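You operate a simulated robot arm through the tools that you are given. There is no shell and no other tool. Be economical: measure what you need, move in short steps, check, and stop when the job is done.

The job below is to be done with a simulated two-armed robot. You get a single attempt, and the scene is never put back.

Task
Take the grey cloth from the teal table and lay it out flat on the beige table.

It is judged by the outcome, as a careful person would: the job done as asked, and still so three seconds after it is handed in. It fails if anything else is knocked over, pushed out of place, dropped, spilled or broken. Flat cloth is picked up by pressing the open fingertips on it (5 to 10 N) and closing them slowly along it; thin cloth reads only 2 to 8 mm in the jaws.

Robot
Two 6-joint arms with two-finger grippers on one trunk, on a base that drives. Base frame: it is fixed to the floor where the robot stands at the start and does not move with it; the origin is under the middle of the robot, x ahead of it, y to its left, z up; the surface under the hand at the start is at about z = 0.8. Units: m, degrees, N and s.
The left shoulder is at the start at [0.07, 0.148, 1.402], the right one opposite. With the tool pointing down near the work surface each hand reaches from about 0.36 to 0.64 m from the robot's upright axis, wherever it stands, measured 20 degrees to its own side. Places, roughly: beige table [-1.1, 0.1, 0.8]. Payload 2.45 kg a hand.
The tool frame of a hand sits at the grasp point between the pads (the TCP): z along the fingers, y along the line on which they close. The tips reach 0.03 m beyond it. Largest opening 0.106 m; the body of the gripper starts 0.079 m behind the TCP.
Orientation is told as [roll, pitch, yaw] about the base's x, y, z axes, in that order, counted from this pose: with the fingers straight down and closing along the base's y, the tool's x points along the base's -x, its y along +y and its z along -z.

Tools
- The arms move only by the tool step_arm. It takes "left_targets", "right_targets" or both (then of equal length, played together; a hand with none holds still); each is a list of rows, each a list of 7 numbers: the shift along the base's x, y, z in m, then the turn, a rotation vector about the base's x, y, z in rad, then the opening in per cent of the stroke, from 0 (shut) to 100 (fully open). In form: [[dx, dy, dz, ax, ay, az, jaw], ...]. A call has 1 to 8 rows; each row is the pose to reach, as a shift and turn from the pose commanded when the call began. Each row takes 0.2 s and may step no farther than 0.05 m and 8.6 degrees from the row before; otherwise, or with a gripper value out of range, the whole call is refused. Where a pose cannot be reached the arm comes as near as it can. A force on the tool above 40 N (or 10 N above the force at the start of the call, whichever is more), or a blocked arm, ends the call early, and 0.2 s more pass. The fingers move at their own pace (about 0.072 m/s each) and stop on an object; they squeeze with about 35 N. The grip force told is the motor's: it shows also when the fingers shut on nothing. Time passes only in rows, and 0.2 s behind the last, so rows that repeat a pose let the fingers close. It gives the time, the measured TCP pose, the force on the tool (base axes), the opening and the grip force at its end, in the units of the frame above (readings bear some noise), with the torque about the TCP (base axes, N m) and any sound that the robot's microphone picked up, and new pictures: "views" is both (left out), scene, wrist or none (wrist: the cameras of the hands that moved).
- Cameras (640 x 400 px; columns grow to the right, rows downward): "scene" is now at [0.1028, -0.0071, 1.5799]; the picture's right is [-0.10, -1.00, 0.00], its down [-0.93, 0.09, -0.36] and it looks along [0.36, -0.03, -0.93] (base axes); focal length 214 px, centre (320, 200). "left" rides on the left gripper at [0.076, 0.002, -0.106] in its tool frame; the picture's right is [-0.02, 1.00, 0.00], its down [-0.78, -0.02, -0.62] and it looks along [-0.62, -0.01, 0.78] (tool axes); focal length 247 px, centre (320, 200). "right" rides on the right gripper at [0.076, -0.002, -0.106] in its tool frame; the picture's right is [0.02, 1.00, 0.00], its down [-0.78, 0.02, -0.62] and it looks along [-0.62, 0.01, 0.78] (tool axes); focal length 247 px, centre (320, 200). There is no depth. A picture from a camera that has moved, and an enlarged one, comes with that camera's place and axes in the base frame and with its lens. The place of the scene camera against the robot may be out by one fixed shift of up to 0.012 m in any direction.
- slide_trunk(by): slides the trunk up (or, below 0, down) by that many m; the arms and the scene camera ride with it, the base frame stays. It gives what a move gives, with no picture.
- steer(legs): drives the robot by 1 to 6 legs, each [ahead, left, turn to the left] in m, m and degrees, along the robot's own axes; the way and the turn of a leg run together, so that a leg with both is an arc; at most 1.5 m and 180 degrees a leg. The arms and the cameras ride along, it lands a little off, and it stops where it bumps. It gives what a move gives, and a new picture of the scene camera.
- pan_tilt(pan, tilt): turns the head with the scene camera to pan (to the left, within 86 degrees either way) and tilt (down, from -29 to 69), counted from straight ahead of the robot. It gives what a move gives, and a new picture of the scene camera.
- close_up(camera, box): a new picture of the part [left, top, right, bottom] of that camera's present view, enlarged. The clock stands still meanwhile.
- hand_in(): hands the job in; it is judged then, once.

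Go step by step. Nothing tells you exact positions but the pictures and the camera data: compare them with the known pose of the tool, close in by small moves and look again before you grip or let go. The budget is 120 turns and 260 pictures, counting those below and the enlarged ones. Unless the task says otherwise, let go and move clear before handing in, and close with one line.

The tools are called after ">>>" as name(argument=value, ...) on one line, values as JSON. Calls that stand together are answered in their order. step_arm: Moves the arms, as the interface text tells. Its arguments: {"type":"object","properties":{"left_targets":{"type":"array"},"right_targets":{"type":"array"},"views":{"type":"string","enum":["both","scene","wrist","none"]}},"required":[]} The other tools are called the same way: slide_trunk (by) slides the trunk up or down; steer (legs) drives the base; pan_tilt (pan, tilt) turns the head that bears the scene camera; close_up (camera, box) takes an enlarged picture of a part of a camera's view; hand_in () hands the job in.

At the start:

```text
clock: 0.0
left_position: [0.4746, 0.1651, 0.956]
left_tool_rot: [-0.1, 0.0, 0.1]
left_contact_force: [-0.2, 0.1, 0.3]
left_moment: [0.02, -0.01, 0.05]
left_width: 0.1061
left_gripper_force: 0.0
right_position: [0.4549, -0.2299, 0.993]
right_tool_rot: [0.0, 0.0, 0.0]
right_contact_force: [-0.2, 0.3, 0.2]
right_moment: [-0.01, 0.0, -0.03]
right_width: 0.1059
right_gripper_force: 0.1
trunk travel left (down, up): [-0.875, 0.065]
robot x, y, heading: [0.0021, 0.0027, 0.1]
head pan, tilt: [-5.5, 68.8]
```

scene: 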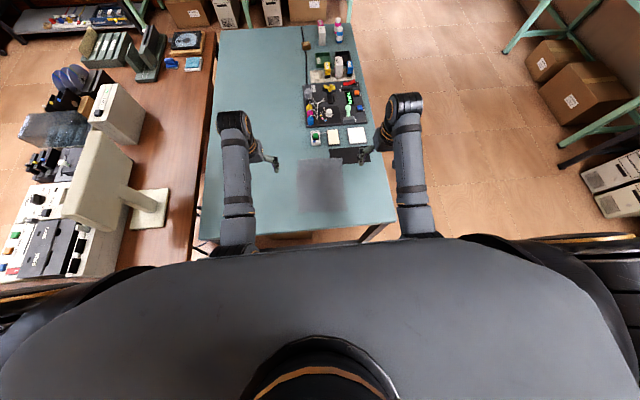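
right: 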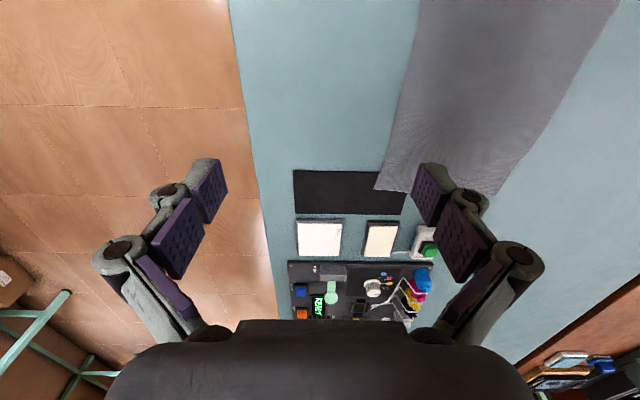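
left: 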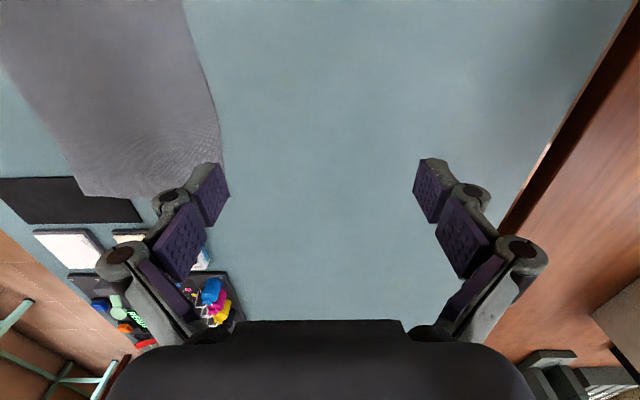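

I see the grey cloth lying on the teal table at about x 0.36–0.59, y −0.14–0.05. I'll look closer before moving.

>>> close_up(camera="scene", box=[260, 120, 400, 240])

>>> close_up(camera="right", box=[240, 0, 640, 250])

>>> close_up(camera="left", box=[0, 0, 400, 250])

```text
3.33 times, centred on (330, 180) of scene
camera zoom: at [0.1028, -0.0071, 1.5799], right [-0.1, -1.0, 0.0], down [-0.93, 0.09, -0.36], along [0.36, -0.03, -0.93], focal length 715 px, centre (287, 267)
```

zoom: 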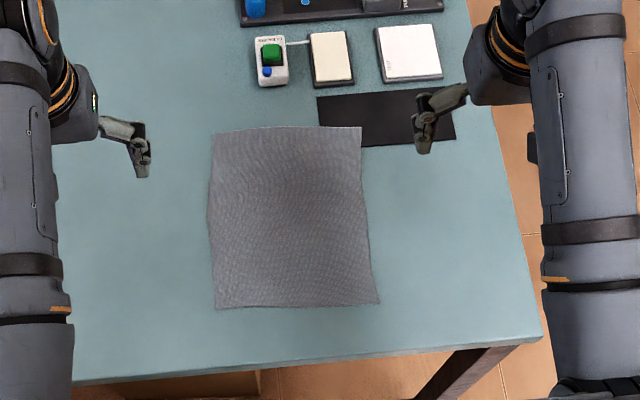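

```text
1.60 times, centred on (440, 125) of right
camera zoom: at [0.3786, -0.2324, 1.0998], right [-0.02, 1.0, 0.0], down [0.78, 0.02, 0.62], along [0.62, 0.01, -0.78], focal length 395 px, centre (128, 320)
```

zoom: 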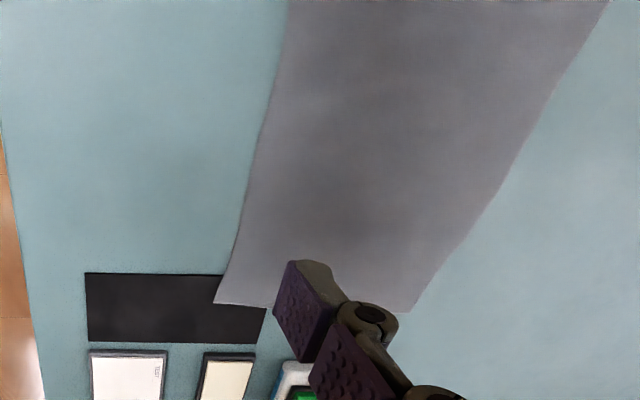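

```text
1.60 times, centred on (200, 125) of left
camera zoom: at [0.3984, 0.1675, 1.0632], right [0.02, 1.0, 0.0], down [0.78, -0.02, 0.62], along [0.62, -0.01, -0.78], focal length 395 px, centre (512, 320)
```

zoom: 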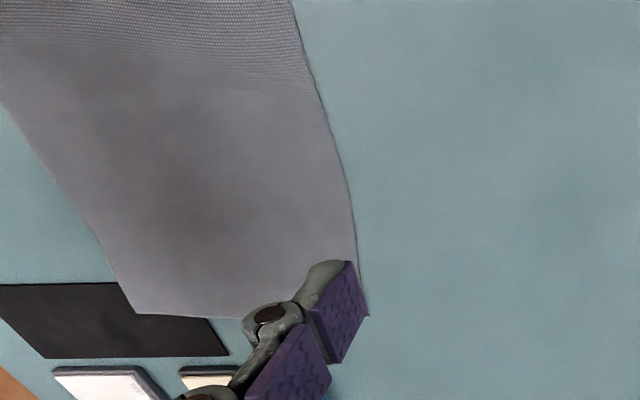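

The cloth is a single layer, about 0.2 × 0.235 m, with its far-right corner over a black mat. I'll look around sideways to find the beige table and see the room for turning.

>>> pan_tilt(pan=86, tilt=40)

>>> pan_tilt(pan=-86, tilt=40)

>>> pan_tilt(pan=0, tilt=66)

```text
clock: 1.7
left_position: [0.4735, 0.1664, 0.9563]
left_tool_rot: [0.0, 0.0, 0.0]
left_contact_force: [0.4, 0.0, -0.1]
left_moment: [-0.01, 0.02, -0.03]
left_width: 0.1058
left_gripper_force: 0.2
right_position: [0.4549, -0.2289, 0.9937]
right_tool_rot: [0.0, 0.0, 0.0]
right_contact_force: [-0.2, -0.6, 0.1]
right_moment: [0.0, 0.0, -0.03]
right_width: 0.1059
right_gripper_force: 0.0
trunk travel left (down, up): [-0.875, 0.065]
robot x, y, heading: [-0.0025, -0.0004, -0.1]
head pan, tilt: [85.9, 40.0]
camera scene: at [0.0532, 0.0831, 1.616], right [1.0, -0.07, 0.0], down [-0.05, -0.64, -0.77], along [0.05, 0.76, -0.64], focal length 214 px, centre (320, 200)
```

scene: 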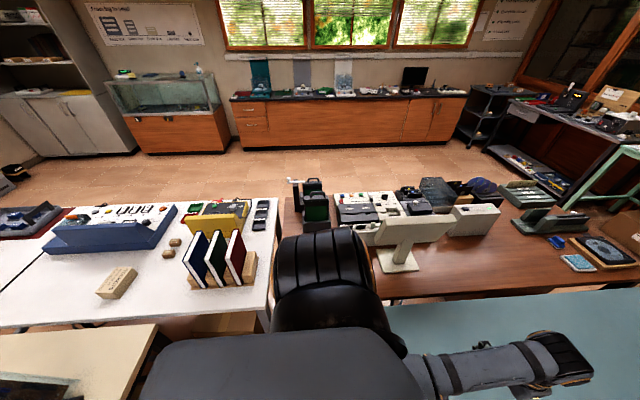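

```text
clock: 4.3
left_position: [0.4747, 0.1656, 0.9566]
left_tool_rot: [0.0, 0.0, 0.0]
left_contact_force: [0.3, 0.3, -0.3]
left_moment: [0.01, -0.03, 0.02]
left_width: 0.106
left_gripper_force: 0.2
right_position: [0.4536, -0.2299, 0.9936]
right_tool_rot: [0.0, 0.1, 0.0]
right_contact_force: [-0.5, -0.4, -0.5]
right_moment: [0.01, 0.02, 0.02]
right_width: 0.1059
right_gripper_force: 0.1
trunk travel left (down, up): [-0.875, 0.065]
robot x, y, heading: [0.0012, -0.0016, 0.1]
head pan, tilt: [-85.9, 40.0]
camera scene: at [0.0531, -0.0865, 1.6161], right [-1.0, -0.07, 0.0], down [-0.05, 0.64, -0.77], along [0.05, -0.76, -0.64], focal length 214 px, centre (320, 200)
```

scene: 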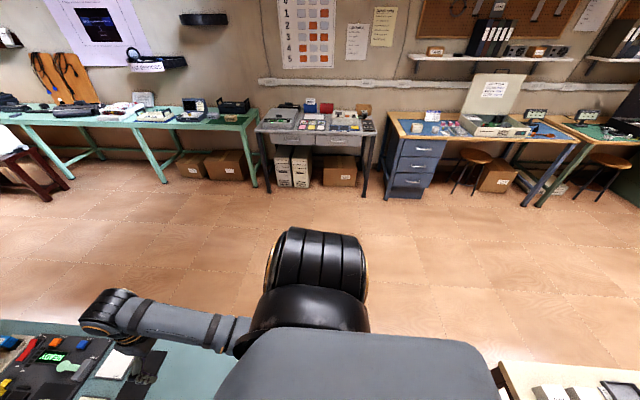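

```text
clock: 5.9
left_position: [0.4748, 0.1652, 0.9573]
left_tool_rot: [0.0, 0.0, -0.1]
left_contact_force: [0.6, 0.3, 0.7]
left_moment: [-0.01, 0.0, -0.01]
left_width: 0.1059
left_gripper_force: 0.1
right_position: [0.4538, -0.2286, 0.9929]
right_tool_rot: [0.0, 0.1, 0.0]
right_contact_force: [0.4, 0.0, -0.2]
right_moment: [0.01, 0.03, -0.03]
right_width: 0.1058
right_gripper_force: 0.1
trunk travel left (down, up): [-0.875, 0.065]
robot x, y, heading: [0.0007, -0.0005, 0.1]
head pan, tilt: [0.0, 66.0]
camera scene: at [0.1065, -0.0018, 1.5827], right [0.0, -1.0, 0.0], down [-0.91, 0.0, -0.41], along [0.41, 0.0, -0.91], focal length 214 px, centre (320, 200)
```

scene: 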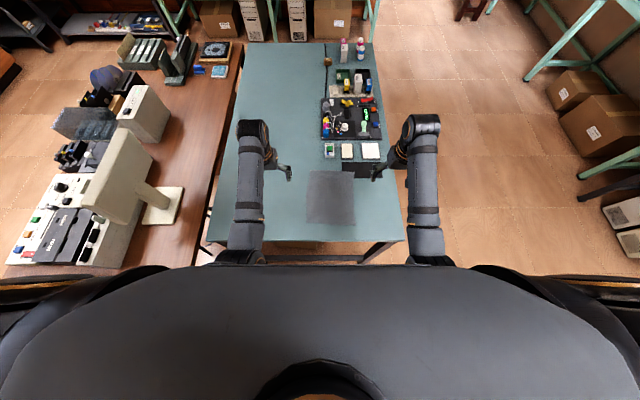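

The beige table's near edge is about 0.5 m behind me, and the right side is free for turning. Plan: grip the far edge with both hands, closing along x, then lift, turn right and lay it from near to far. First I'll turn the wrists above the table, cameras outward.

>>> step_arm(left_targets=[[0.01, 0, 0, 0, 0, -0.147, 100], [0.02, 0, 0, 0, 0, -0.294, 100], [0.03, 0, 0, 0, 0, -0.441, 100], [0.04, 0, 0, 0, 0, -0.588, 100], [0.05, 0, 0, 0, 0, -0.735, 100], [0.06, 0, 0, 0, 0, -0.882, 100], [0.07, 0, 0, 0, 0, -1.029, 100], [0.08, 0, 0, 0, 0, -1.176, 100]], right_targets=[[0.01, 0, 0, 0, 0, 0.147, 100], [0.02, 0, 0, 0, 0, 0.294, 100], [0.03, 0, 0, 0, 0, 0.441, 100], [0.04, 0, 0, 0, 0, 0.588, 100], [0.05, 0, 0, 0, 0, 0.735, 100], [0.06, 0, 0, 0, 0, 0.882, 100], [0.07, 0, 0, 0, 0, 1.029, 100], [0.08, 0, 0, 0, 0, 1.176, 100]], views="scene")

>>> step_arm(left_targets=[[0.01, -0.02, 0, 0, 0, -0.147, 80], [0.02, -0.04, 0, 0, 0, -0.294, 60], [0.02, -0.06, 0, 0, 0, -0.394, 40], [0.02, -0.08, 0, 0, 0, -0.394, 34], [0.02, -0.1, 0, 0, 0, -0.394, 34], [0.02, -0.12, 0, 0, 0, -0.394, 34]], right_targets=[[0.01, 0.02, -0.01, 0, 0, 0.147, 80], [0.02, 0.04, -0.02, 0, 0, 0.294, 60], [0.03, 0.06, -0.036, 0, 0, 0.394, 40], [0.03, 0.07, -0.036, 0, 0, 0.394, 34], [0.03, 0.08, -0.036, 0, 0, 0.394, 34], [0.03, 0.08, -0.036, 0, 0, 0.394, 34]], views="both")

```text
clock: 7.7
left_position: [0.5556, 0.1661, 0.9558]
left_tool_rot: [-0.1, 0.0, -67.5]
left_contact_force: [0.3, 0.5, -0.1]
left_moment: [-0.01, 0.01, 0.03]
left_width: 0.106
left_gripper_force: 0.0
right_position: [0.5368, -0.2298, 0.9927]
right_tool_rot: [-0.1, 0.0, 67.5]
right_contact_force: [1.0, -0.1, 0.3]
right_moment: [0.03, 0.03, 0.02]
right_width: 0.1059
right_gripper_force: 0.0
trunk travel left (down, up): [-0.875, 0.065]
robot x, y, heading: [0.0, 0.001, 0.3]
head pan, tilt: [0.0, 66.0]
camera scene: at [0.1078, -0.0016, 1.5826], right [0.0, -1.0, 0.0], down [-0.91, 0.0, -0.41], along [0.41, 0.0, -0.91], focal length 214 px, centre (320, 200)
```

scene: 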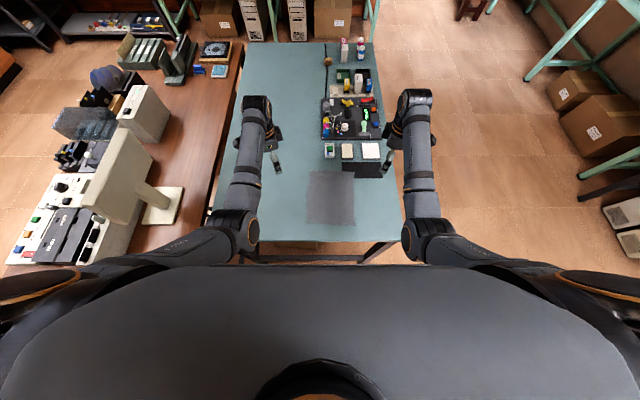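

```text
clock: 9.1
left_position: [0.5781, 0.0651, 0.9537]
left_tool_rot: [-0.2, 1.4, -88.8]
left_contact_force: [0.3, 0.9, 0.0]
left_moment: [-0.01, 0.02, -0.03]
left_width: 0.0359
left_gripper_force: 0.0
right_position: [0.565, -0.1481, 0.9574]
right_tool_rot: [0.0, 0.0, 90.0]
right_contact_force: [0.3, 0.7, 0.6]
right_moment: [-0.01, 0.03, 0.0]
right_width: 0.0358
right_gripper_force: 0.0
trunk travel left (down, up): [-0.875, 0.065]
robot x, y, heading: [0.0001, 0.0017, -0.0]
head pan, tilt: [0.0, 66.0]
camera scene: at [0.1069, -0.0016, 1.5827], right [0.0, -1.0, 0.0], down [-0.91, 0.0, -0.41], along [0.41, 0.0, -0.91], focal length 214 px, centre (320, 200)
camera right: at [0.5675, -0.2259, 1.0637], right [-1.0, -0.02, 0.0], down [-0.02, 0.78, 0.62], along [-0.01, 0.62, -0.78], focal length 247 px, centre (320, 200)
camera left: at [0.5779, 0.1396, 1.0618], right [1.0, 0.0, 0.0], down [0.0, -0.8, 0.6], along [0.0, -0.6, -0.8], focal length 247 px, centre (320, 200)
```

scene: 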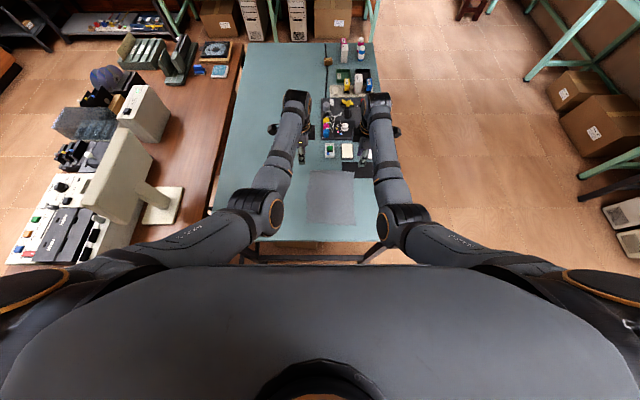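
right: 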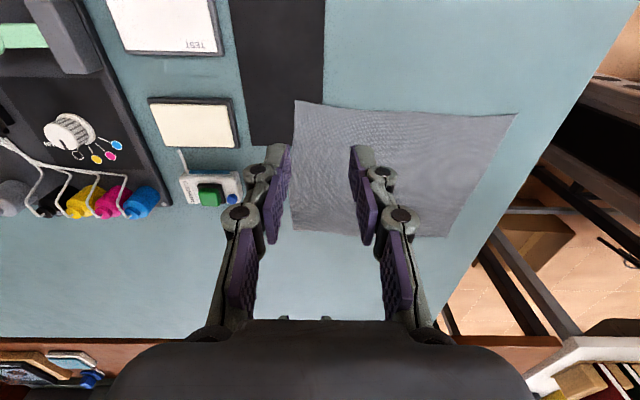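
left: 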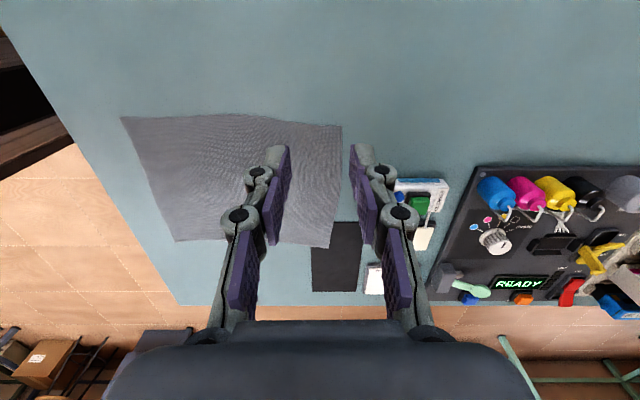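

Both wrist views agree: the far corners are at about (0.603, 0.042) and (0.593, −0.149). The left hand stops short at y 0.065, so I'll shift the base 5 cm right to bring it in reach.

>>> steer(legs=[[0, -0.05, 0]])

```text
clock: 10.0
left_position: [0.5815, 0.0189, 0.9567]
left_tool_rot: [0.4, 1.1, -88.9]
left_contact_force: [0.3, 0.0, 0.1]
left_moment: [-0.03, 0.03, 0.02]
left_width: 0.0361
left_gripper_force: 0.1
right_position: [0.5641, -0.1935, 0.9577]
right_tool_rot: [0.0, 0.3, 90.1]
right_contact_force: [0.1, 0.4, -0.3]
right_moment: [-0.07, 0.04, 0.0]
right_width: 0.0361
right_gripper_force: 0.0
trunk travel left (down, up): [-0.875, 0.065]
robot x, y, heading: [-0.0037, -0.0482, 0.3]
head pan, tilt: [0.0, 66.0]
camera scene: at [0.1064, -0.0432, 1.5827], right [0.0, -1.0, 0.01], down [-0.91, 0.0, -0.41], along [0.41, 0.0, -0.91], focal length 214 px, centre (320, 200)
```

scene: 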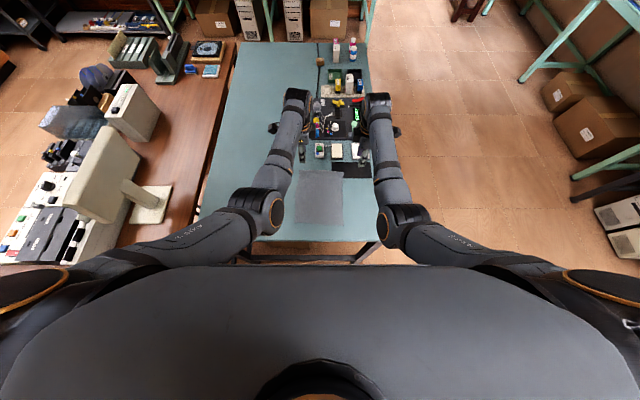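

Left is now at y 0.019. I'll bring the right hand over its corner and lower both to z≈0.88, then look.

>>> step_arm(left_targets=[[0, 0, -0.02, 0, 0, 0, 28], [0, 0.005, -0.04, 0, 0, 0, 28], [-0.003, 0.005, -0.06, 0, 0, 0, 28], [-0.003, 0.005, -0.08, 0, 0, 0, 28]], right_targets=[[0, 0.02, -0.02, 0, 0, 0, 28], [0.004, 0.04, -0.04, 0, 0, 0, 28], [0.008, 0.06, -0.06, 0, 0, 0, 28], [0.008, 0.062, -0.08, 0, 0, 0, 28]], views="wrist")

```text
clock: 11.0
left_position: [0.5775, 0.0179, 0.876]
left_tool_rot: [0.3, 1.2, -89.0]
left_contact_force: [0.8, 1.2, -0.5]
left_moment: [-0.01, 0.0, 0.01]
left_width: 0.0295
left_gripper_force: 0.1
right_position: [0.5731, -0.1372, 0.8772]
right_tool_rot: [0.2, 0.1, 90.1]
right_contact_force: [0.5, 0.8, -0.1]
right_moment: [0.01, 0.03, -0.02]
right_width: 0.0297
right_gripper_force: 0.0
trunk travel left (down, up): [-0.875, 0.065]
robot x, y, heading: [-0.0013, -0.0505, 0.1]
head pan, tilt: [0.0, 66.0]
camera right: at [0.5758, -0.2141, 0.984], right [-1.0, -0.02, 0.0], down [-0.02, 0.78, 0.62], along [-0.01, 0.62, -0.78], focal length 247 px, centre (320, 200)
camera left: at [0.5772, 0.0931, 0.9839], right [1.0, 0.0, 0.0], down [-0.01, -0.8, 0.6], along [0.0, -0.6, -0.8], focal length 247 px, centre (320, 200)
```

right: 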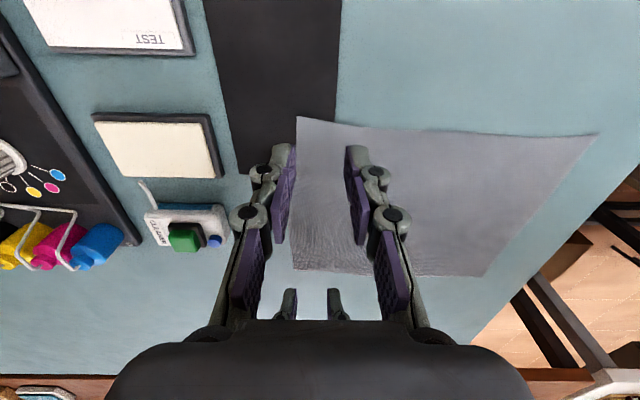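
left: 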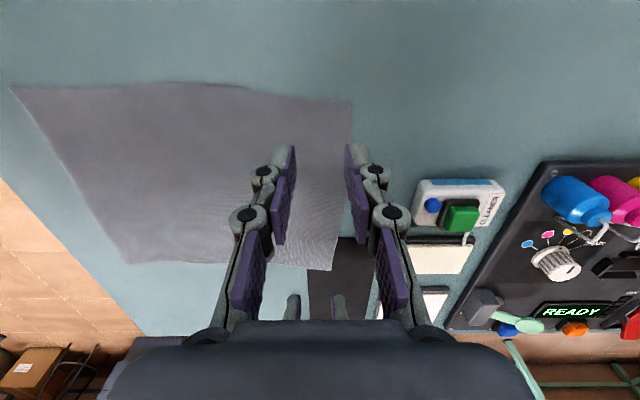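

The fingers line up, but the far-right corner lies on the loose black mat, which I might drag. The near edge is clear of it, so I'll rise, back the base 0.1 m and grip the near edge.

>>> step_arm(left_targets=[[0, 0, 0.04, 0, 0, 0, 28], [0, 0, 0.08, 0, 0, 0, 28]], right_targets=[[0, 0, 0.04, 0, 0, 0, 28], [0, 0, 0.08, 0, 0, 0, 28]], views="none")

>>> steer(legs=[[-0.1, 0, 0]])

```text
clock: 11.6
left_position: [0.5775, 0.0215, 0.9548]
left_tool_rot: [0.3, 1.3, -88.9]
left_contact_force: [0.6, 0.2, -0.5]
left_moment: [-0.02, 0.0, 0.05]
left_width: 0.0298
left_gripper_force: 0.1
right_position: [0.5704, -0.1352, 0.9579]
right_tool_rot: [0.0, 0.0, 90.0]
right_contact_force: [-0.8, 0.8, 0.4]
right_moment: [-0.01, 0.0, -0.03]
right_width: 0.03
right_gripper_force: 0.0
trunk travel left (down, up): [-0.875, 0.065]
robot x, y, heading: [0.0019, -0.0493, -0.1]
head pan, tilt: [0.0, 66.0]
```

```text
clock: 12.8
left_position: [0.4784, 0.0216, 0.9542]
left_tool_rot: [0.2, 1.3, -89.0]
left_contact_force: [1.3, -0.3, 0.8]
left_moment: [0.01, 0.02, -0.02]
left_width: 0.0296
left_gripper_force: 0.1
right_position: [0.4724, -0.1363, 0.9561]
right_tool_rot: [0.1, 0.0, 90.1]
right_contact_force: [0.2, -0.6, -0.5]
right_moment: [0.02, 0.01, 0.0]
right_width: 0.0296
right_gripper_force: 0.1
trunk travel left (down, up): [-0.875, 0.065]
robot x, y, heading: [-0.1032, -0.0516, 0.0]
head pan, tilt: [0.0, 66.0]
camera scene: at [0.0079, -0.0517, 1.5825], right [0.0, -1.0, 0.0], down [-0.91, 0.0, -0.41], along [0.41, 0.0, -0.91], focal length 214 px, centre (320, 200)
```

scene: 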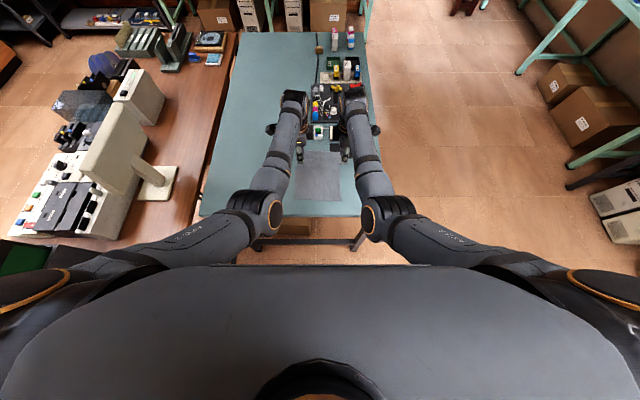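

Now both hands go back to the near edge and down to z≈0.88.

>>> step_arm(left_targets=[[-0.03, 0, 0, 0, 0, 0, 28], [-0.06, 0.005, 0, 0, 0, 0, 28], [-0.09, 0.01, -0.02, 0, 0, 0, 28], [-0.091, 0.01, -0.04, 0, 0, 0, 28], [-0.091, 0.01, -0.075, 0, 0, 0, 28]], right_targets=[[-0.03, 0, 0, 0, 0, 0, 28], [-0.06, 0.01, 0, 0, 0, 0, 28], [-0.09, 0.02, -0.02, 0, 0, 0, 28], [-0.094, 0.02, -0.04, 0, 0, 0, 28], [-0.094, 0.02, -0.075, 0, 0, 0, 28]], views="wrist")

```text
clock: 13.5
left_position: [0.4441, 0.12, 0.9718]
left_tool_rot: [5.5, 9.7, -85.3]
left_contact_force: [-0.6, 0.1, -0.5]
left_moment: [0.0, -0.04, 0.0]
left_width: 0.0297
left_gripper_force: 0.0
right_position: [0.4562, -0.212, 0.9878]
right_tool_rot: [-7.2, 8.3, 86.4]
right_contact_force: [-1.1, 0.1, 0.0]
right_moment: [0.04, 0.0, 0.04]
right_width: 0.0297
right_gripper_force: 0.1
right hand out of reach, approached as far as the arm can: row 3
trunk travel left (down, up): [-0.875, 0.065]
robot x, y, heading: [-0.1043, -0.052, 0.1]
head pan, tilt: [0.0, 66.0]
stopped in row 3 (left hand): the arm was blocked; the commanded pose is now the measured one
camera right: at [0.4414, -0.2722, 1.1033], right [-0.99, 0.03, -0.12], down [-0.04, 0.87, 0.49], along [0.12, 0.5, -0.86], focal length 247 px, centre (320, 200)
camera left: at [0.4313, 0.1759, 1.0891], right [0.99, 0.04, 0.09], down [-0.01, -0.88, 0.48], along [0.1, -0.47, -0.87], focal length 247 px, centre (320, 200)
```

right: 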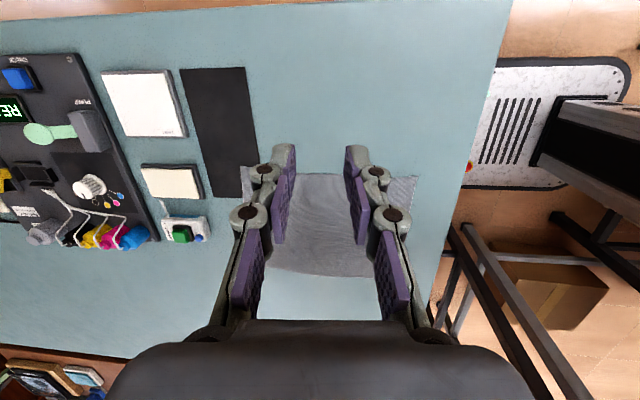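
left: 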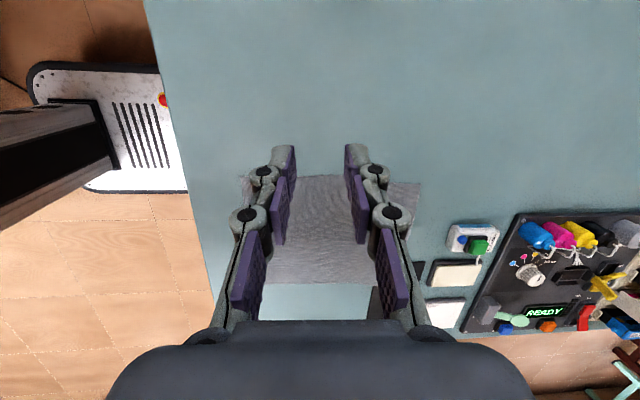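

The wrists only allow this yaw farther from the body (about 0.58 m ahead). I'll back up another 0.1 m so the near edge falls at that distance.

>>> steer(legs=[[-0.1, 0, 0]])

>>> step_arm(left_targets=[[0.02, 0, 0, -0.06, 0.035, -0.03, 28], [0.035, -0.02, 0, -0.12, 0.07, -0.06, 28], [0.04, -0.05, 0, -0.169, 0.096, -0.082, 28], [0.042, -0.09, -0.02, -0.169, 0.096, -0.082, 28]], right_targets=[[0.01, 0, 0, 0.05, 0.042, 0.02, 28], [0.02, 0.02, 0, 0.1, 0.084, 0.04, 28], [0.022, 0.05, 0, 0.145, 0.126, 0.063, 28], [0.022, 0.09, -0.03, 0.145, 0.126, 0.063, 28]], views="both")

```text
clock: 14.6
left_position: [0.3464, 0.1177, 0.9702]
left_tool_rot: [5.3, 9.7, -85.4]
left_contact_force: [1.0, 0.0, -0.9]
left_moment: [-0.03, -0.01, 0.0]
left_width: 0.0297
left_gripper_force: 0.0
right_position: [0.3584, -0.2115, 0.9857]
right_tool_rot: [-7.1, 8.3, 86.2]
right_contact_force: [0.3, 0.0, 0.2]
right_moment: [0.0, -0.02, 0.0]
right_width: 0.03
right_gripper_force: 0.0
trunk travel left (down, up): [-0.875, 0.065]
robot x, y, heading: [-0.2013, -0.0468, -0.1]
head pan, tilt: [0.0, 66.0]
camera scene: at [-0.0921, -0.0518, 1.5825], right [0.0, -1.0, 0.0], down [-0.91, 0.0, -0.41], along [0.41, 0.0, -0.91], focal length 214 px, centre (320, 200)
```

scene: 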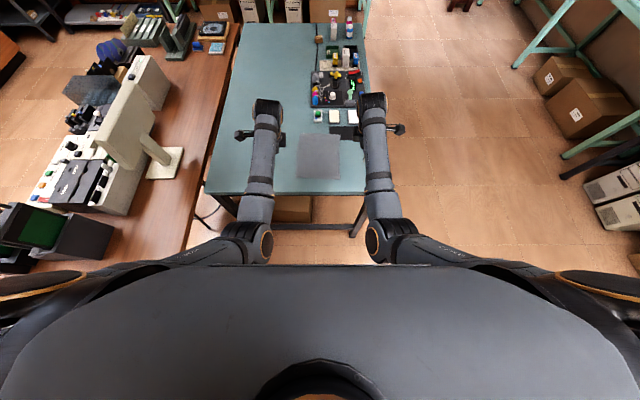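

```text
clock: 15.6
left_position: [0.3898, 0.029, 0.9481]
left_tool_rot: [-0.6, 0.1, -90.7]
left_contact_force: [0.0, -1.1, -0.8]
left_moment: [-0.02, 0.04, 0.01]
left_width: 0.0297
left_gripper_force: 0.1
right_position: [0.3854, -0.118, 0.9536]
right_tool_rot: [0.5, 0.2, 90.2]
right_contact_force: [0.1, -0.6, -0.4]
right_moment: [0.01, 0.01, -0.03]
right_width: 0.0296
right_gripper_force: 0.0
trunk travel left (down, up): [-0.875, 0.065]
robot x, y, heading: [-0.1979, -0.0522, -0.3]
head pan, tilt: [0.0, 66.0]
camera scene: at [-0.0924, -0.0518, 1.5826], right [0.0, -1.0, 0.0], down [-0.91, 0.0, -0.41], along [0.41, 0.0, -0.91], focal length 214 px, centre (320, 200)
camera right: at [0.3874, -0.1956, 1.0603], right [-1.0, -0.03, 0.01], down [-0.02, 0.79, 0.62], along [-0.02, 0.62, -0.79], focal length 247 px, centre (320, 200)
camera left: at [0.3927, 0.105, 1.0555], right [1.0, -0.03, -0.01], down [-0.02, -0.78, 0.62], along [-0.03, -0.62, -0.78], focal length 247 px, centre (320, 200)
```

scene: 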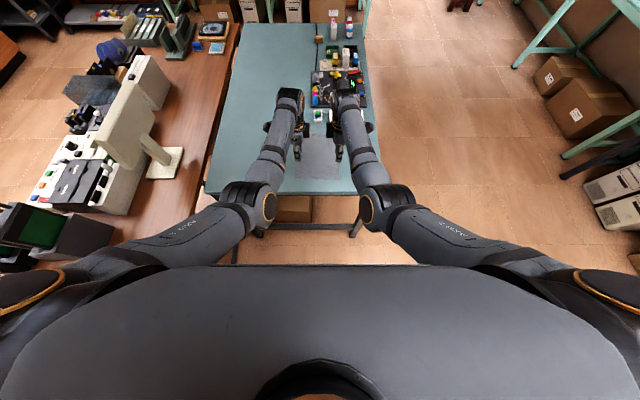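
right: 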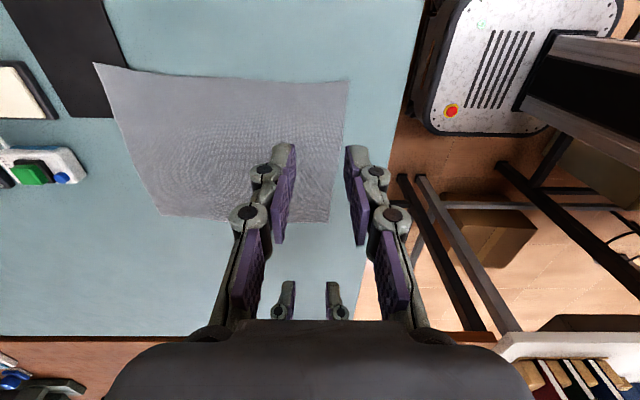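
left: 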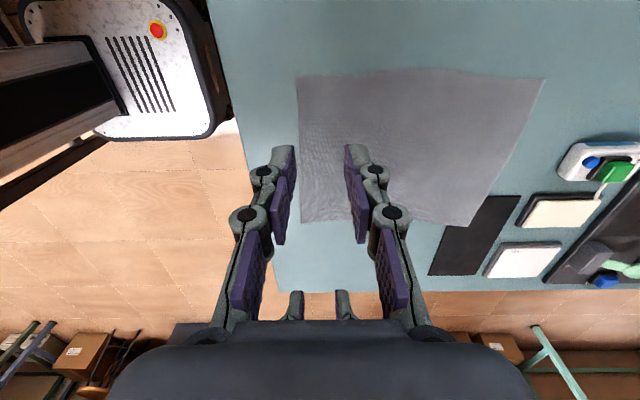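

Near corners confirmed at (0.366, 0.050) and (0.356, −0.138), and both hands are nearly over them. I'll lower to just above the cloth.

>>> step_arm(left_targets=[[-0.001, 0, -0.04, 0, 0, 0, 28], [-0.002, 0, -0.08, 0, 0, 0, 28], [-0.002, 0, -0.105, 0, 0, 0, 28]], right_targets=[[-0.003, 0, -0.04, 0, 0, 0, 28], [-0.006, 0, -0.085, 0, 0, 0, 28], [-0.006, 0, -0.11, 0, 0, 0, 28]], views="wrist")

```text
clock: 16.4
left_position: [0.377, 0.0353, 0.8516]
left_tool_rot: [-0.4, 0.1, -90.7]
left_contact_force: [0.0, 0.7, -0.1]
left_moment: [-0.02, 0.0, 0.02]
left_width: 0.0299
left_gripper_force: 0.1
left hand out of reach, approached as far as the arm can: row 3
right_position: [0.3743, -0.119, 0.8554]
right_tool_rot: [0.3, 0.1, 90.2]
right_contact_force: [-0.5, 0.0, -1.3]
right_moment: [-0.01, 0.02, -0.01]
right_width: 0.0295
right_gripper_force: 0.0
right hand out of reach, approached as far as the arm can: row 3
trunk travel left (down, up): [-0.875, 0.065]
robot x, y, heading: [-0.1991, -0.0474, 0.0]
head pan, tilt: [0.0, 66.0]
camera right: at [0.3777, -0.1964, 0.9622], right [-1.0, -0.03, 0.01], down [-0.02, 0.79, 0.62], along [-0.02, 0.62, -0.79], focal length 247 px, centre (320, 200)
camera left: at [0.3801, 0.1124, 0.9577], right [1.0, -0.03, -0.01], down [-0.02, -0.78, 0.62], along [-0.03, -0.62, -0.78], focal length 247 px, centre (320, 200)
```

right: 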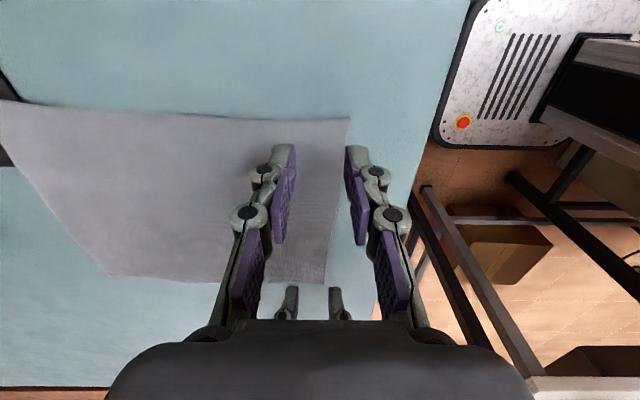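
left: 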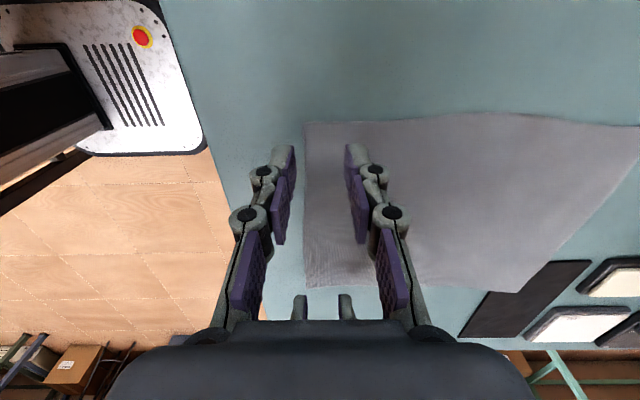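

The arms are at the end of reach downwards. I'll raise the hands, slide the trunk down 0.1 m, and place them again.

>>> step_arm(left_targets=[[0.005, -0.003, 0.05, 0, 0, 0, 28], [0.01, -0.006, 0.1, 0, 0, 0, 28]], right_targets=[[0.002, 0, 0.05, 0, 0, 0, 28], [0.004, 0, 0.1, 0, 0, 0, 28]], views="none")

>>> slide_trunk(by=-0.1)

```text
refused: row 1 steps farther than a row can; nothing moved
```

```text
clock: 17.1
left_position: [0.3817, 0.0355, 0.83]
left_tool_rot: [0.4, 0.2, -90.6]
left_contact_force: [-0.4, -0.7, 2.5]
left_moment: [0.01, -0.09, 0.0]
left_width: 0.0082
left_gripper_force: 3.4
right_position: [0.3756, -0.1181, 0.8326]
right_tool_rot: [-0.1, 0.2, 90.2]
right_contact_force: [-2.2, -0.1, 6.8]
right_moment: [0.01, 0.06, -0.02]
right_width: 0.0297
right_gripper_force: 0.2
trunk travel left (down, up): [-0.846, 0.094]
robot x, y, heading: [-0.1971, -0.0508, -0.1]
head pan, tilt: [0.0, 66.0]
stopped: the force on the tool passed its limit at 59 N (the readings are from after the stop); the commanded pose is now the measured one
```

The raise was refused, but the trunk slid anyway and pressed the hands onto the table before stopping. I'll check the state right away.

>>> close_up(camera="left", box=[160, 60, 480, 320])

>>> close_up(camera="right", box=[160, 60, 480, 320])

```text
1.54 times, centred on (320, 190) of left
camera zoom: at [0.3827, 0.112, 0.9361], right [1.0, -0.03, 0.01], down [-0.03, -0.78, 0.62], along [-0.02, -0.62, -0.79], focal length 380 px, centre (320, 215)
```

zoom: 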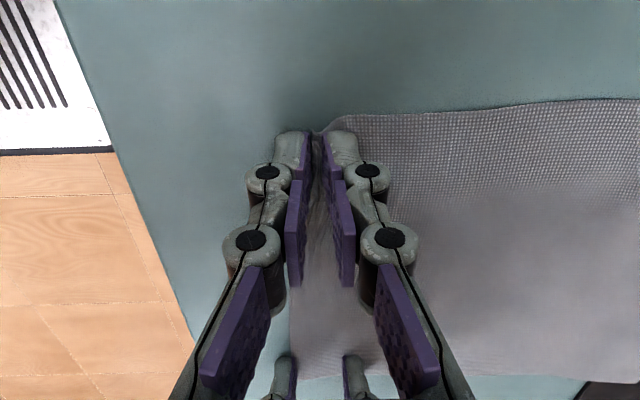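

```text
1.54 times, centred on (320, 190) of right
camera zoom: at [0.3779, -0.1963, 0.9375], right [-1.0, -0.03, 0.0], down [-0.02, 0.79, 0.62], along [-0.01, 0.62, -0.79], focal length 380 px, centre (320, 215)
```

zoom: 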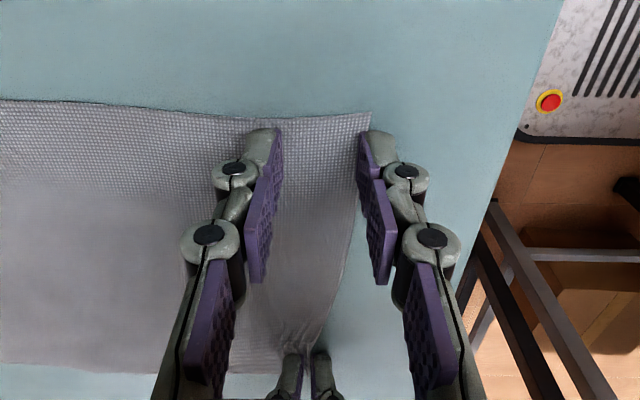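

No harm: the left fingers have already gathered the edge between them, and the right ones are resting on the cloth at about 7 N. I'll close both slowly in place.

>>> step_arm(left_targets=[[0, 0, 0, 0, 0, 0, 7], [0, 0, 0, 0, 0, 0, 6], [0, 0, 0, 0, 0, 0, 5], [0, 0, 0, 0, 0, 0, 4], [0, 0, 0, 0, 0, 0, 2], [0, 0, 0, 0, 0, 0, 0], [0, 0, 0, 0, 0, 0, 0], [0, 0, 0, 0, 0, 0, 0]], right_targets=[[0, 0, -0.001, 0, 0, 0, 26], [0, 0, -0.001, 0, 0, 0, 22], [0, 0, -0.001, 0, 0, 0, 18], [0, 0, -0.001, 0, 0, 0, 14], [0, 0, -0.001, 0, 0, 0, 10], [0, 0, -0.001, 0, 0, 0, 6], [0, 0, -0.001, 0, 0, 0, 2], [0, 0, -0.001, 0, 0, 0, 0]], views="wrist")

```text
clock: 18.9
left_position: [0.3822, 0.0357, 0.8291]
left_tool_rot: [0.4, 0.2, -90.7]
left_contact_force: [0.1, 0.4, 2.8]
left_moment: [0.05, -0.02, -0.01]
left_width: 0.0006
left_gripper_force: 30.2
right_position: [0.3756, -0.119, 0.8287]
right_tool_rot: [0.0, 0.2, 90.3]
right_contact_force: [-0.3, -1.2, 6.0]
right_moment: [-0.02, 0.06, -0.01]
right_width: 0.0003
right_gripper_force: 26.3
trunk travel left (down, up): [-0.846, 0.094]
robot x, y, heading: [-0.2022, -0.0482, -0.1]
head pan, tilt: [0.0, 66.0]
camera right: at [0.3783, -0.1965, 0.9359], right [-1.0, -0.03, 0.0], down [-0.02, 0.79, 0.62], along [-0.02, 0.62, -0.79], focal length 247 px, centre (320, 200)
camera left: at [0.3834, 0.1122, 0.9362], right [1.0, -0.03, 0.01], down [-0.03, -0.78, 0.62], along [-0.02, -0.62, -0.79], focal length 247 px, centre (320, 200)
```

right: 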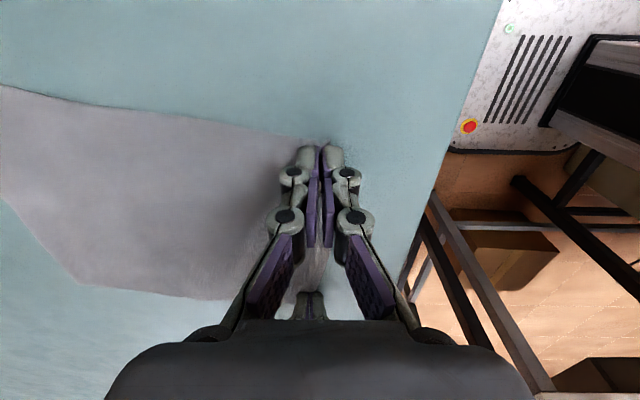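
left: 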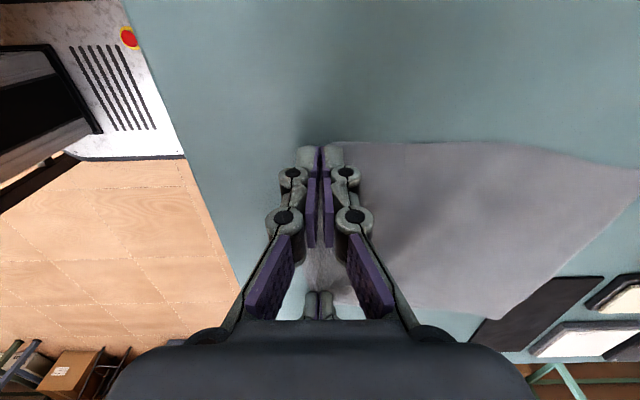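

Both jaws read under 1 mm, so they probably missed. A small 2 cm lift will show it.

>>> step_arm(left_targets=[[0, 0, 0.01, 0, 0, 0, 0], [0, 0, 0.025, 0, 0, 0, 0]], right_targets=[[0, 0, 0.01, 0, 0, 0, 0], [0, 0, 0.025, 0, 0, 0, 0]], views="wrist")

```text
clock: 19.4
left_position: [0.3811, 0.0348, 0.8547]
left_tool_rot: [0.3, 0.2, -90.7]
left_contact_force: [-0.4, -0.1, -0.5]
left_moment: [0.0, -0.03, -0.02]
left_width: 0.0005
left_gripper_force: 30.8
right_position: [0.3838, -0.1174, 0.8485]
right_tool_rot: [0.0, 0.2, 90.3]
right_contact_force: [-1.0, 0.6, -0.3]
right_moment: [0.02, 0.0, 0.01]
right_width: 0.0041
right_gripper_force: 31.1
right hand out of reach, approached as far as the arm can: row 1, 2
trunk travel left (down, up): [-0.846, 0.094]
robot x, y, heading: [-0.2018, -0.0513, 0.1]
head pan, tilt: [0.0, 66.0]
camera right: at [0.3875, -0.1941, 0.9551], right [-1.0, -0.03, 0.0], down [-0.02, 0.79, 0.62], along [-0.02, 0.62, -0.79], focal length 247 px, centre (320, 200)
camera left: at [0.3829, 0.1115, 0.961], right [1.0, -0.03, 0.0], down [-0.03, -0.78, 0.62], along [-0.02, -0.62, -0.79], focal length 247 px, centre (320, 200)
```

right: 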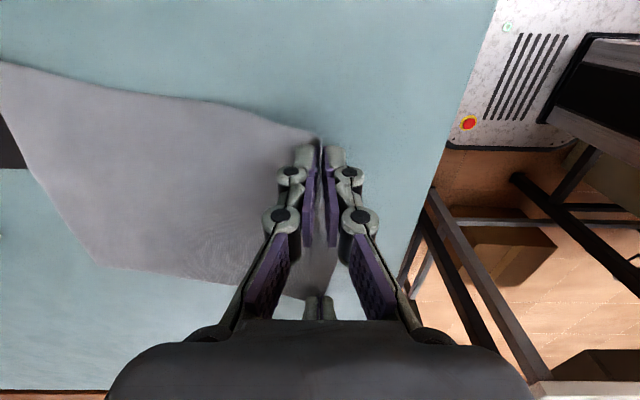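
left: 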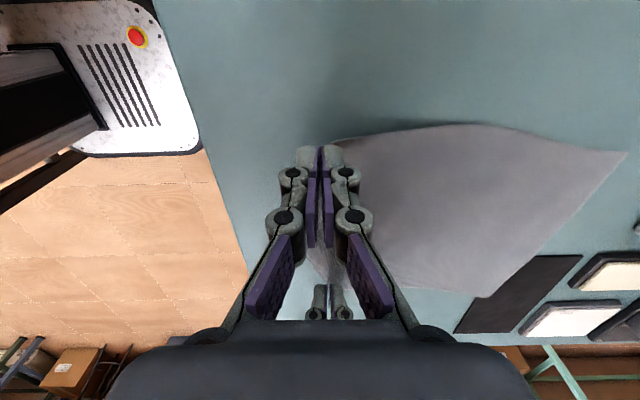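

The right jaw now reads 4 mm, so it has cloth. The left is in doubt, so I'll look closer.

>>> close_up(camera="left", box=[240, 110, 480, 330])

>>> close_up(camera="right", box=[160, 90, 440, 330])

```text
1.82 times, centred on (360, 220) of left
camera zoom: at [0.3829, 0.1115, 0.961], right [1.0, -0.03, 0.0], down [-0.03, -0.78, 0.62], along [-0.02, -0.62, -0.79], focal length 449 px, centre (247, 164)
```

zoom: 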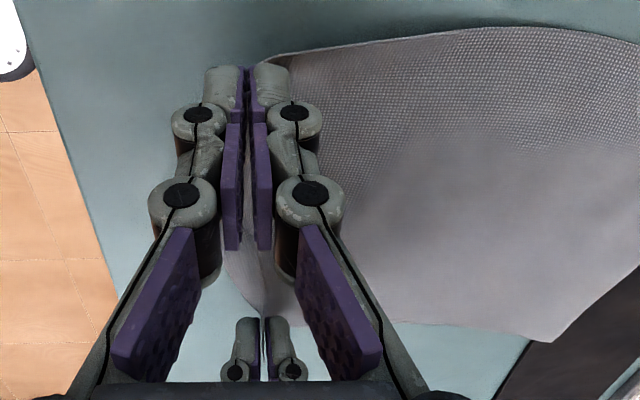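

```text
1.67 times, centred on (300, 210) of right
camera zoom: at [0.3875, -0.1941, 0.9551], right [-1.0, -0.03, 0.0], down [-0.02, 0.79, 0.62], along [-0.02, 0.62, -0.79], focal length 412 px, centre (353, 183)
```

zoom: 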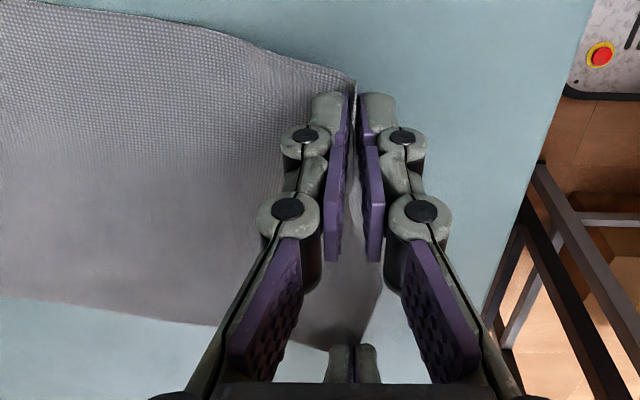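

Cloth seems raised at both. I'll lift another 6 cm and check whether both corners follow.

>>> step_arm(left_targets=[[0, 0, 0.02, 0, 0, 0, 0], [0, 0, 0.04, 0, 0, 0, 0], [0, 0, 0.06, 0, 0, 0, 0]], right_targets=[[0, 0, 0.02, 0, 0, 0, 0], [0, 0, 0.04, 0, 0, 0, 0], [0, 0, 0.06, 0, 0, 0, 0]], views="wrist")

```text
clock: 20.2
left_position: [0.3827, 0.0357, 0.9123]
left_tool_rot: [0.2, 0.2, -90.6]
left_contact_force: [-0.5, 0.9, 0.3]
left_moment: [-0.01, -0.02, 0.02]
left_width: 0.0002
left_gripper_force: 30.2
right_position: [0.4098, -0.1081, 0.8984]
right_tool_rot: [0.1, 0.2, 90.3]
right_contact_force: [0.5, -0.3, -1.6]
right_moment: [-0.01, 0.03, 0.0]
right_width: 0.0059
right_gripper_force: 39.0
right hand out of reach, approached as far as the arm can: row 1, 2, 3
trunk travel left (down, up): [-0.846, 0.094]
robot x, y, heading: [-0.2007, -0.0501, -0.2]
head pan, tilt: [0.0, 66.0]
camera right: at [0.4128, -0.186, 1.0045], right [-1.0, -0.03, 0.0], down [-0.02, 0.79, 0.62], along [-0.02, 0.62, -0.79], focal length 247 px, centre (320, 200)
camera left: at [0.384, 0.1137, 1.0189], right [1.0, -0.03, 0.0], down [-0.03, -0.78, 0.62], along [-0.02, -0.62, -0.79], focal length 247 px, centre (320, 200)
```

right: 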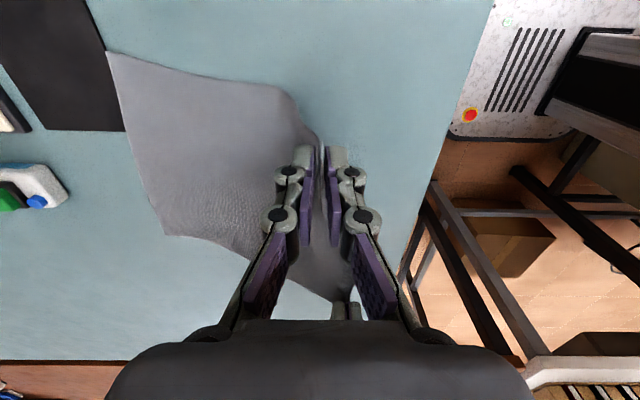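
left: 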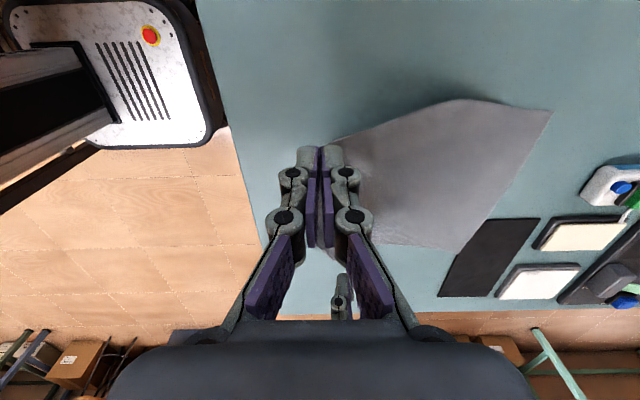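

Both corners are following. The right arm drifts near its limit, so I'll raise with the trunk instead, which keeps the hands' relative pose.

>>> slide_trunk(by=0.09)

>>> close_up(camera="scene", box=[220, 60, 420, 220])

>>> close_up(camera="left", box=[0, 0, 640, 400])

```text
clock: 21.5
left_position: [0.3825, 0.0368, 1.0019]
left_tool_rot: [0.2, 0.2, -90.6]
left_contact_force: [0.7, 0.1, -0.2]
left_moment: [0.02, 0.0, -0.04]
left_width: 0.0006
left_gripper_force: 29.9
right_position: [0.4092, -0.1096, 0.9873]
right_tool_rot: [0.2, 0.2, 90.3]
right_contact_force: [1.2, -0.6, -1.0]
right_moment: [0.0, 0.06, 0.01]
right_width: 0.0062
right_gripper_force: 36.7
trunk travel left (down, up): [-0.936, 0.004]
robot x, y, heading: [-0.1953, -0.0473, -0.3]
head pan, tilt: [0.0, 66.0]
```

```text
2.50 times, centred on (320, 140) of scene
camera zoom: at [-0.0944, -0.0516, 1.6439], right [0.0, -1.0, 0.0], down [-0.91, 0.0, -0.41], along [0.41, 0.0, -0.91], focal length 536 px, centre (320, 350)
```

zoom: 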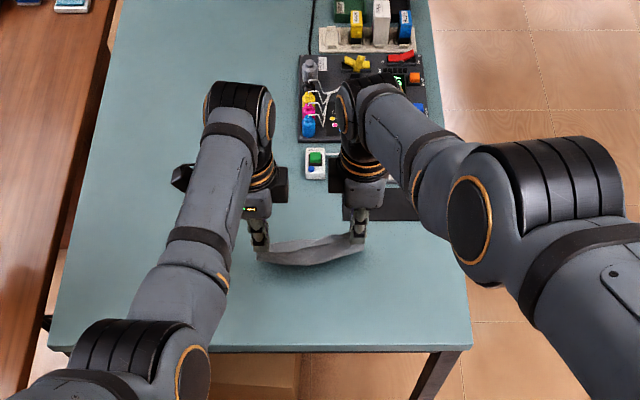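

```text
1.00 times, centred on (320, 200) of left (not enlarged: the box is as wide or as high as the picture)
camera zoom: at [0.3845, 0.1136, 1.1086], right [1.0, -0.03, 0.0], down [-0.03, -0.78, 0.62], along [-0.02, -0.62, -0.79], focal length 247 px, centre (320, 200)
```

zoom: 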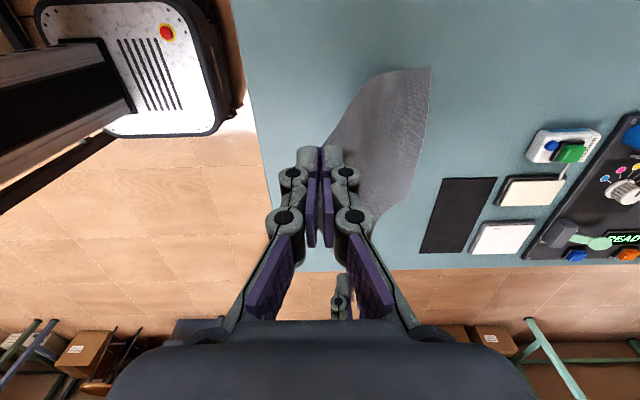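

The cloth hangs from both hands. I'll raise the hands farther so that its lower edge clears everything.

>>> step_arm(left_targets=[[0.005, 0, 0.03, 0, 0, 0, 0], [0.01, 0, 0.06, 0, 0, 0, 0], [0.015, 0, 0.09, 0, 0, 0, 0], [0.02, 0, 0.12, 0, 0, 0, 0], [0.02, 0, 0.15, 0, 0, 0, 0]], right_targets=[[0, 0, 0.03, 0, 0, 0, 0], [0, 0, 0.06, 0, 0, 0, 0], [0, 0, 0.09, 0, 0, 0, 0], [0, 0, 0.12, 0, 0, 0, 0], [0, 0, 0.15, 0, 0, 0, 0]], views="both")

```text
clock: 22.7
left_position: [0.3996, 0.0368, 1.1536]
left_tool_rot: [0.1, 0.2, -90.8]
left_contact_force: [-0.3, -0.8, 0.4]
left_moment: [-0.03, -0.02, 0.02]
left_width: 0.0004
left_gripper_force: 30.0
right_position: [0.4515, -0.0957, 1.1342]
right_tool_rot: [0.3, 0.3, 90.4]
right_contact_force: [0.0, -0.2, 0.4]
right_moment: [-0.01, -0.04, 0.01]
right_width: 0.0055
right_gripper_force: 32.0
right hand out of reach, approached as far as the arm can: row 1, 2, 3, 4, 5
trunk travel left (down, up): [-0.936, 0.004]
robot x, y, heading: [-0.2013, -0.0488, -0.1]
head pan, tilt: [0.0, 66.0]
camera scene: at [-0.0957, -0.0517, 1.6439], right [0.0, -1.0, 0.0], down [-0.91, 0.0, -0.41], along [0.41, 0.0, -0.91], focal length 214 px, centre (320, 200)
camera right: at [0.4558, -0.1727, 1.2399], right [-1.0, -0.03, 0.01], down [-0.02, 0.79, 0.62], along [-0.02, 0.62, -0.79], focal length 247 px, centre (320, 200)
camera left: at [0.4027, 0.1138, 1.2608], right [1.0, -0.03, 0.0], down [-0.03, -0.78, 0.62], along [-0.02, -0.62, -0.79], focal length 247 px, centre (320, 200)
```

scene: 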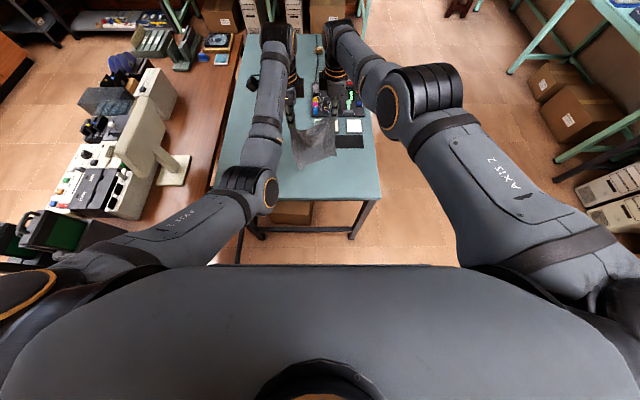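
right: 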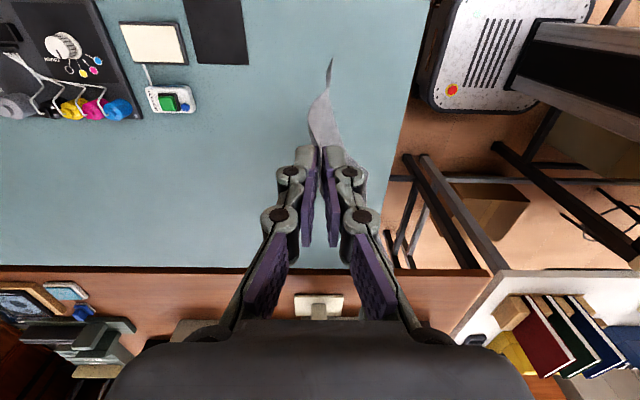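
left: 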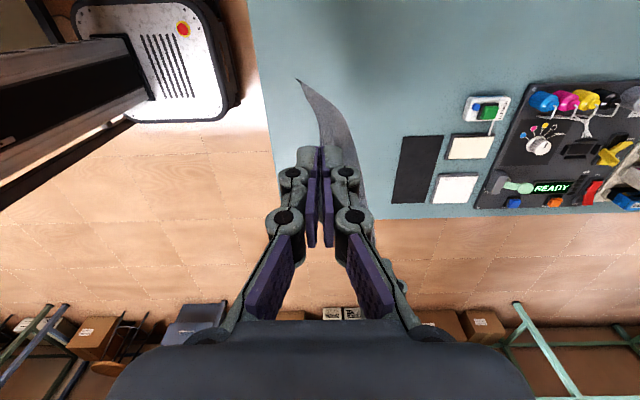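

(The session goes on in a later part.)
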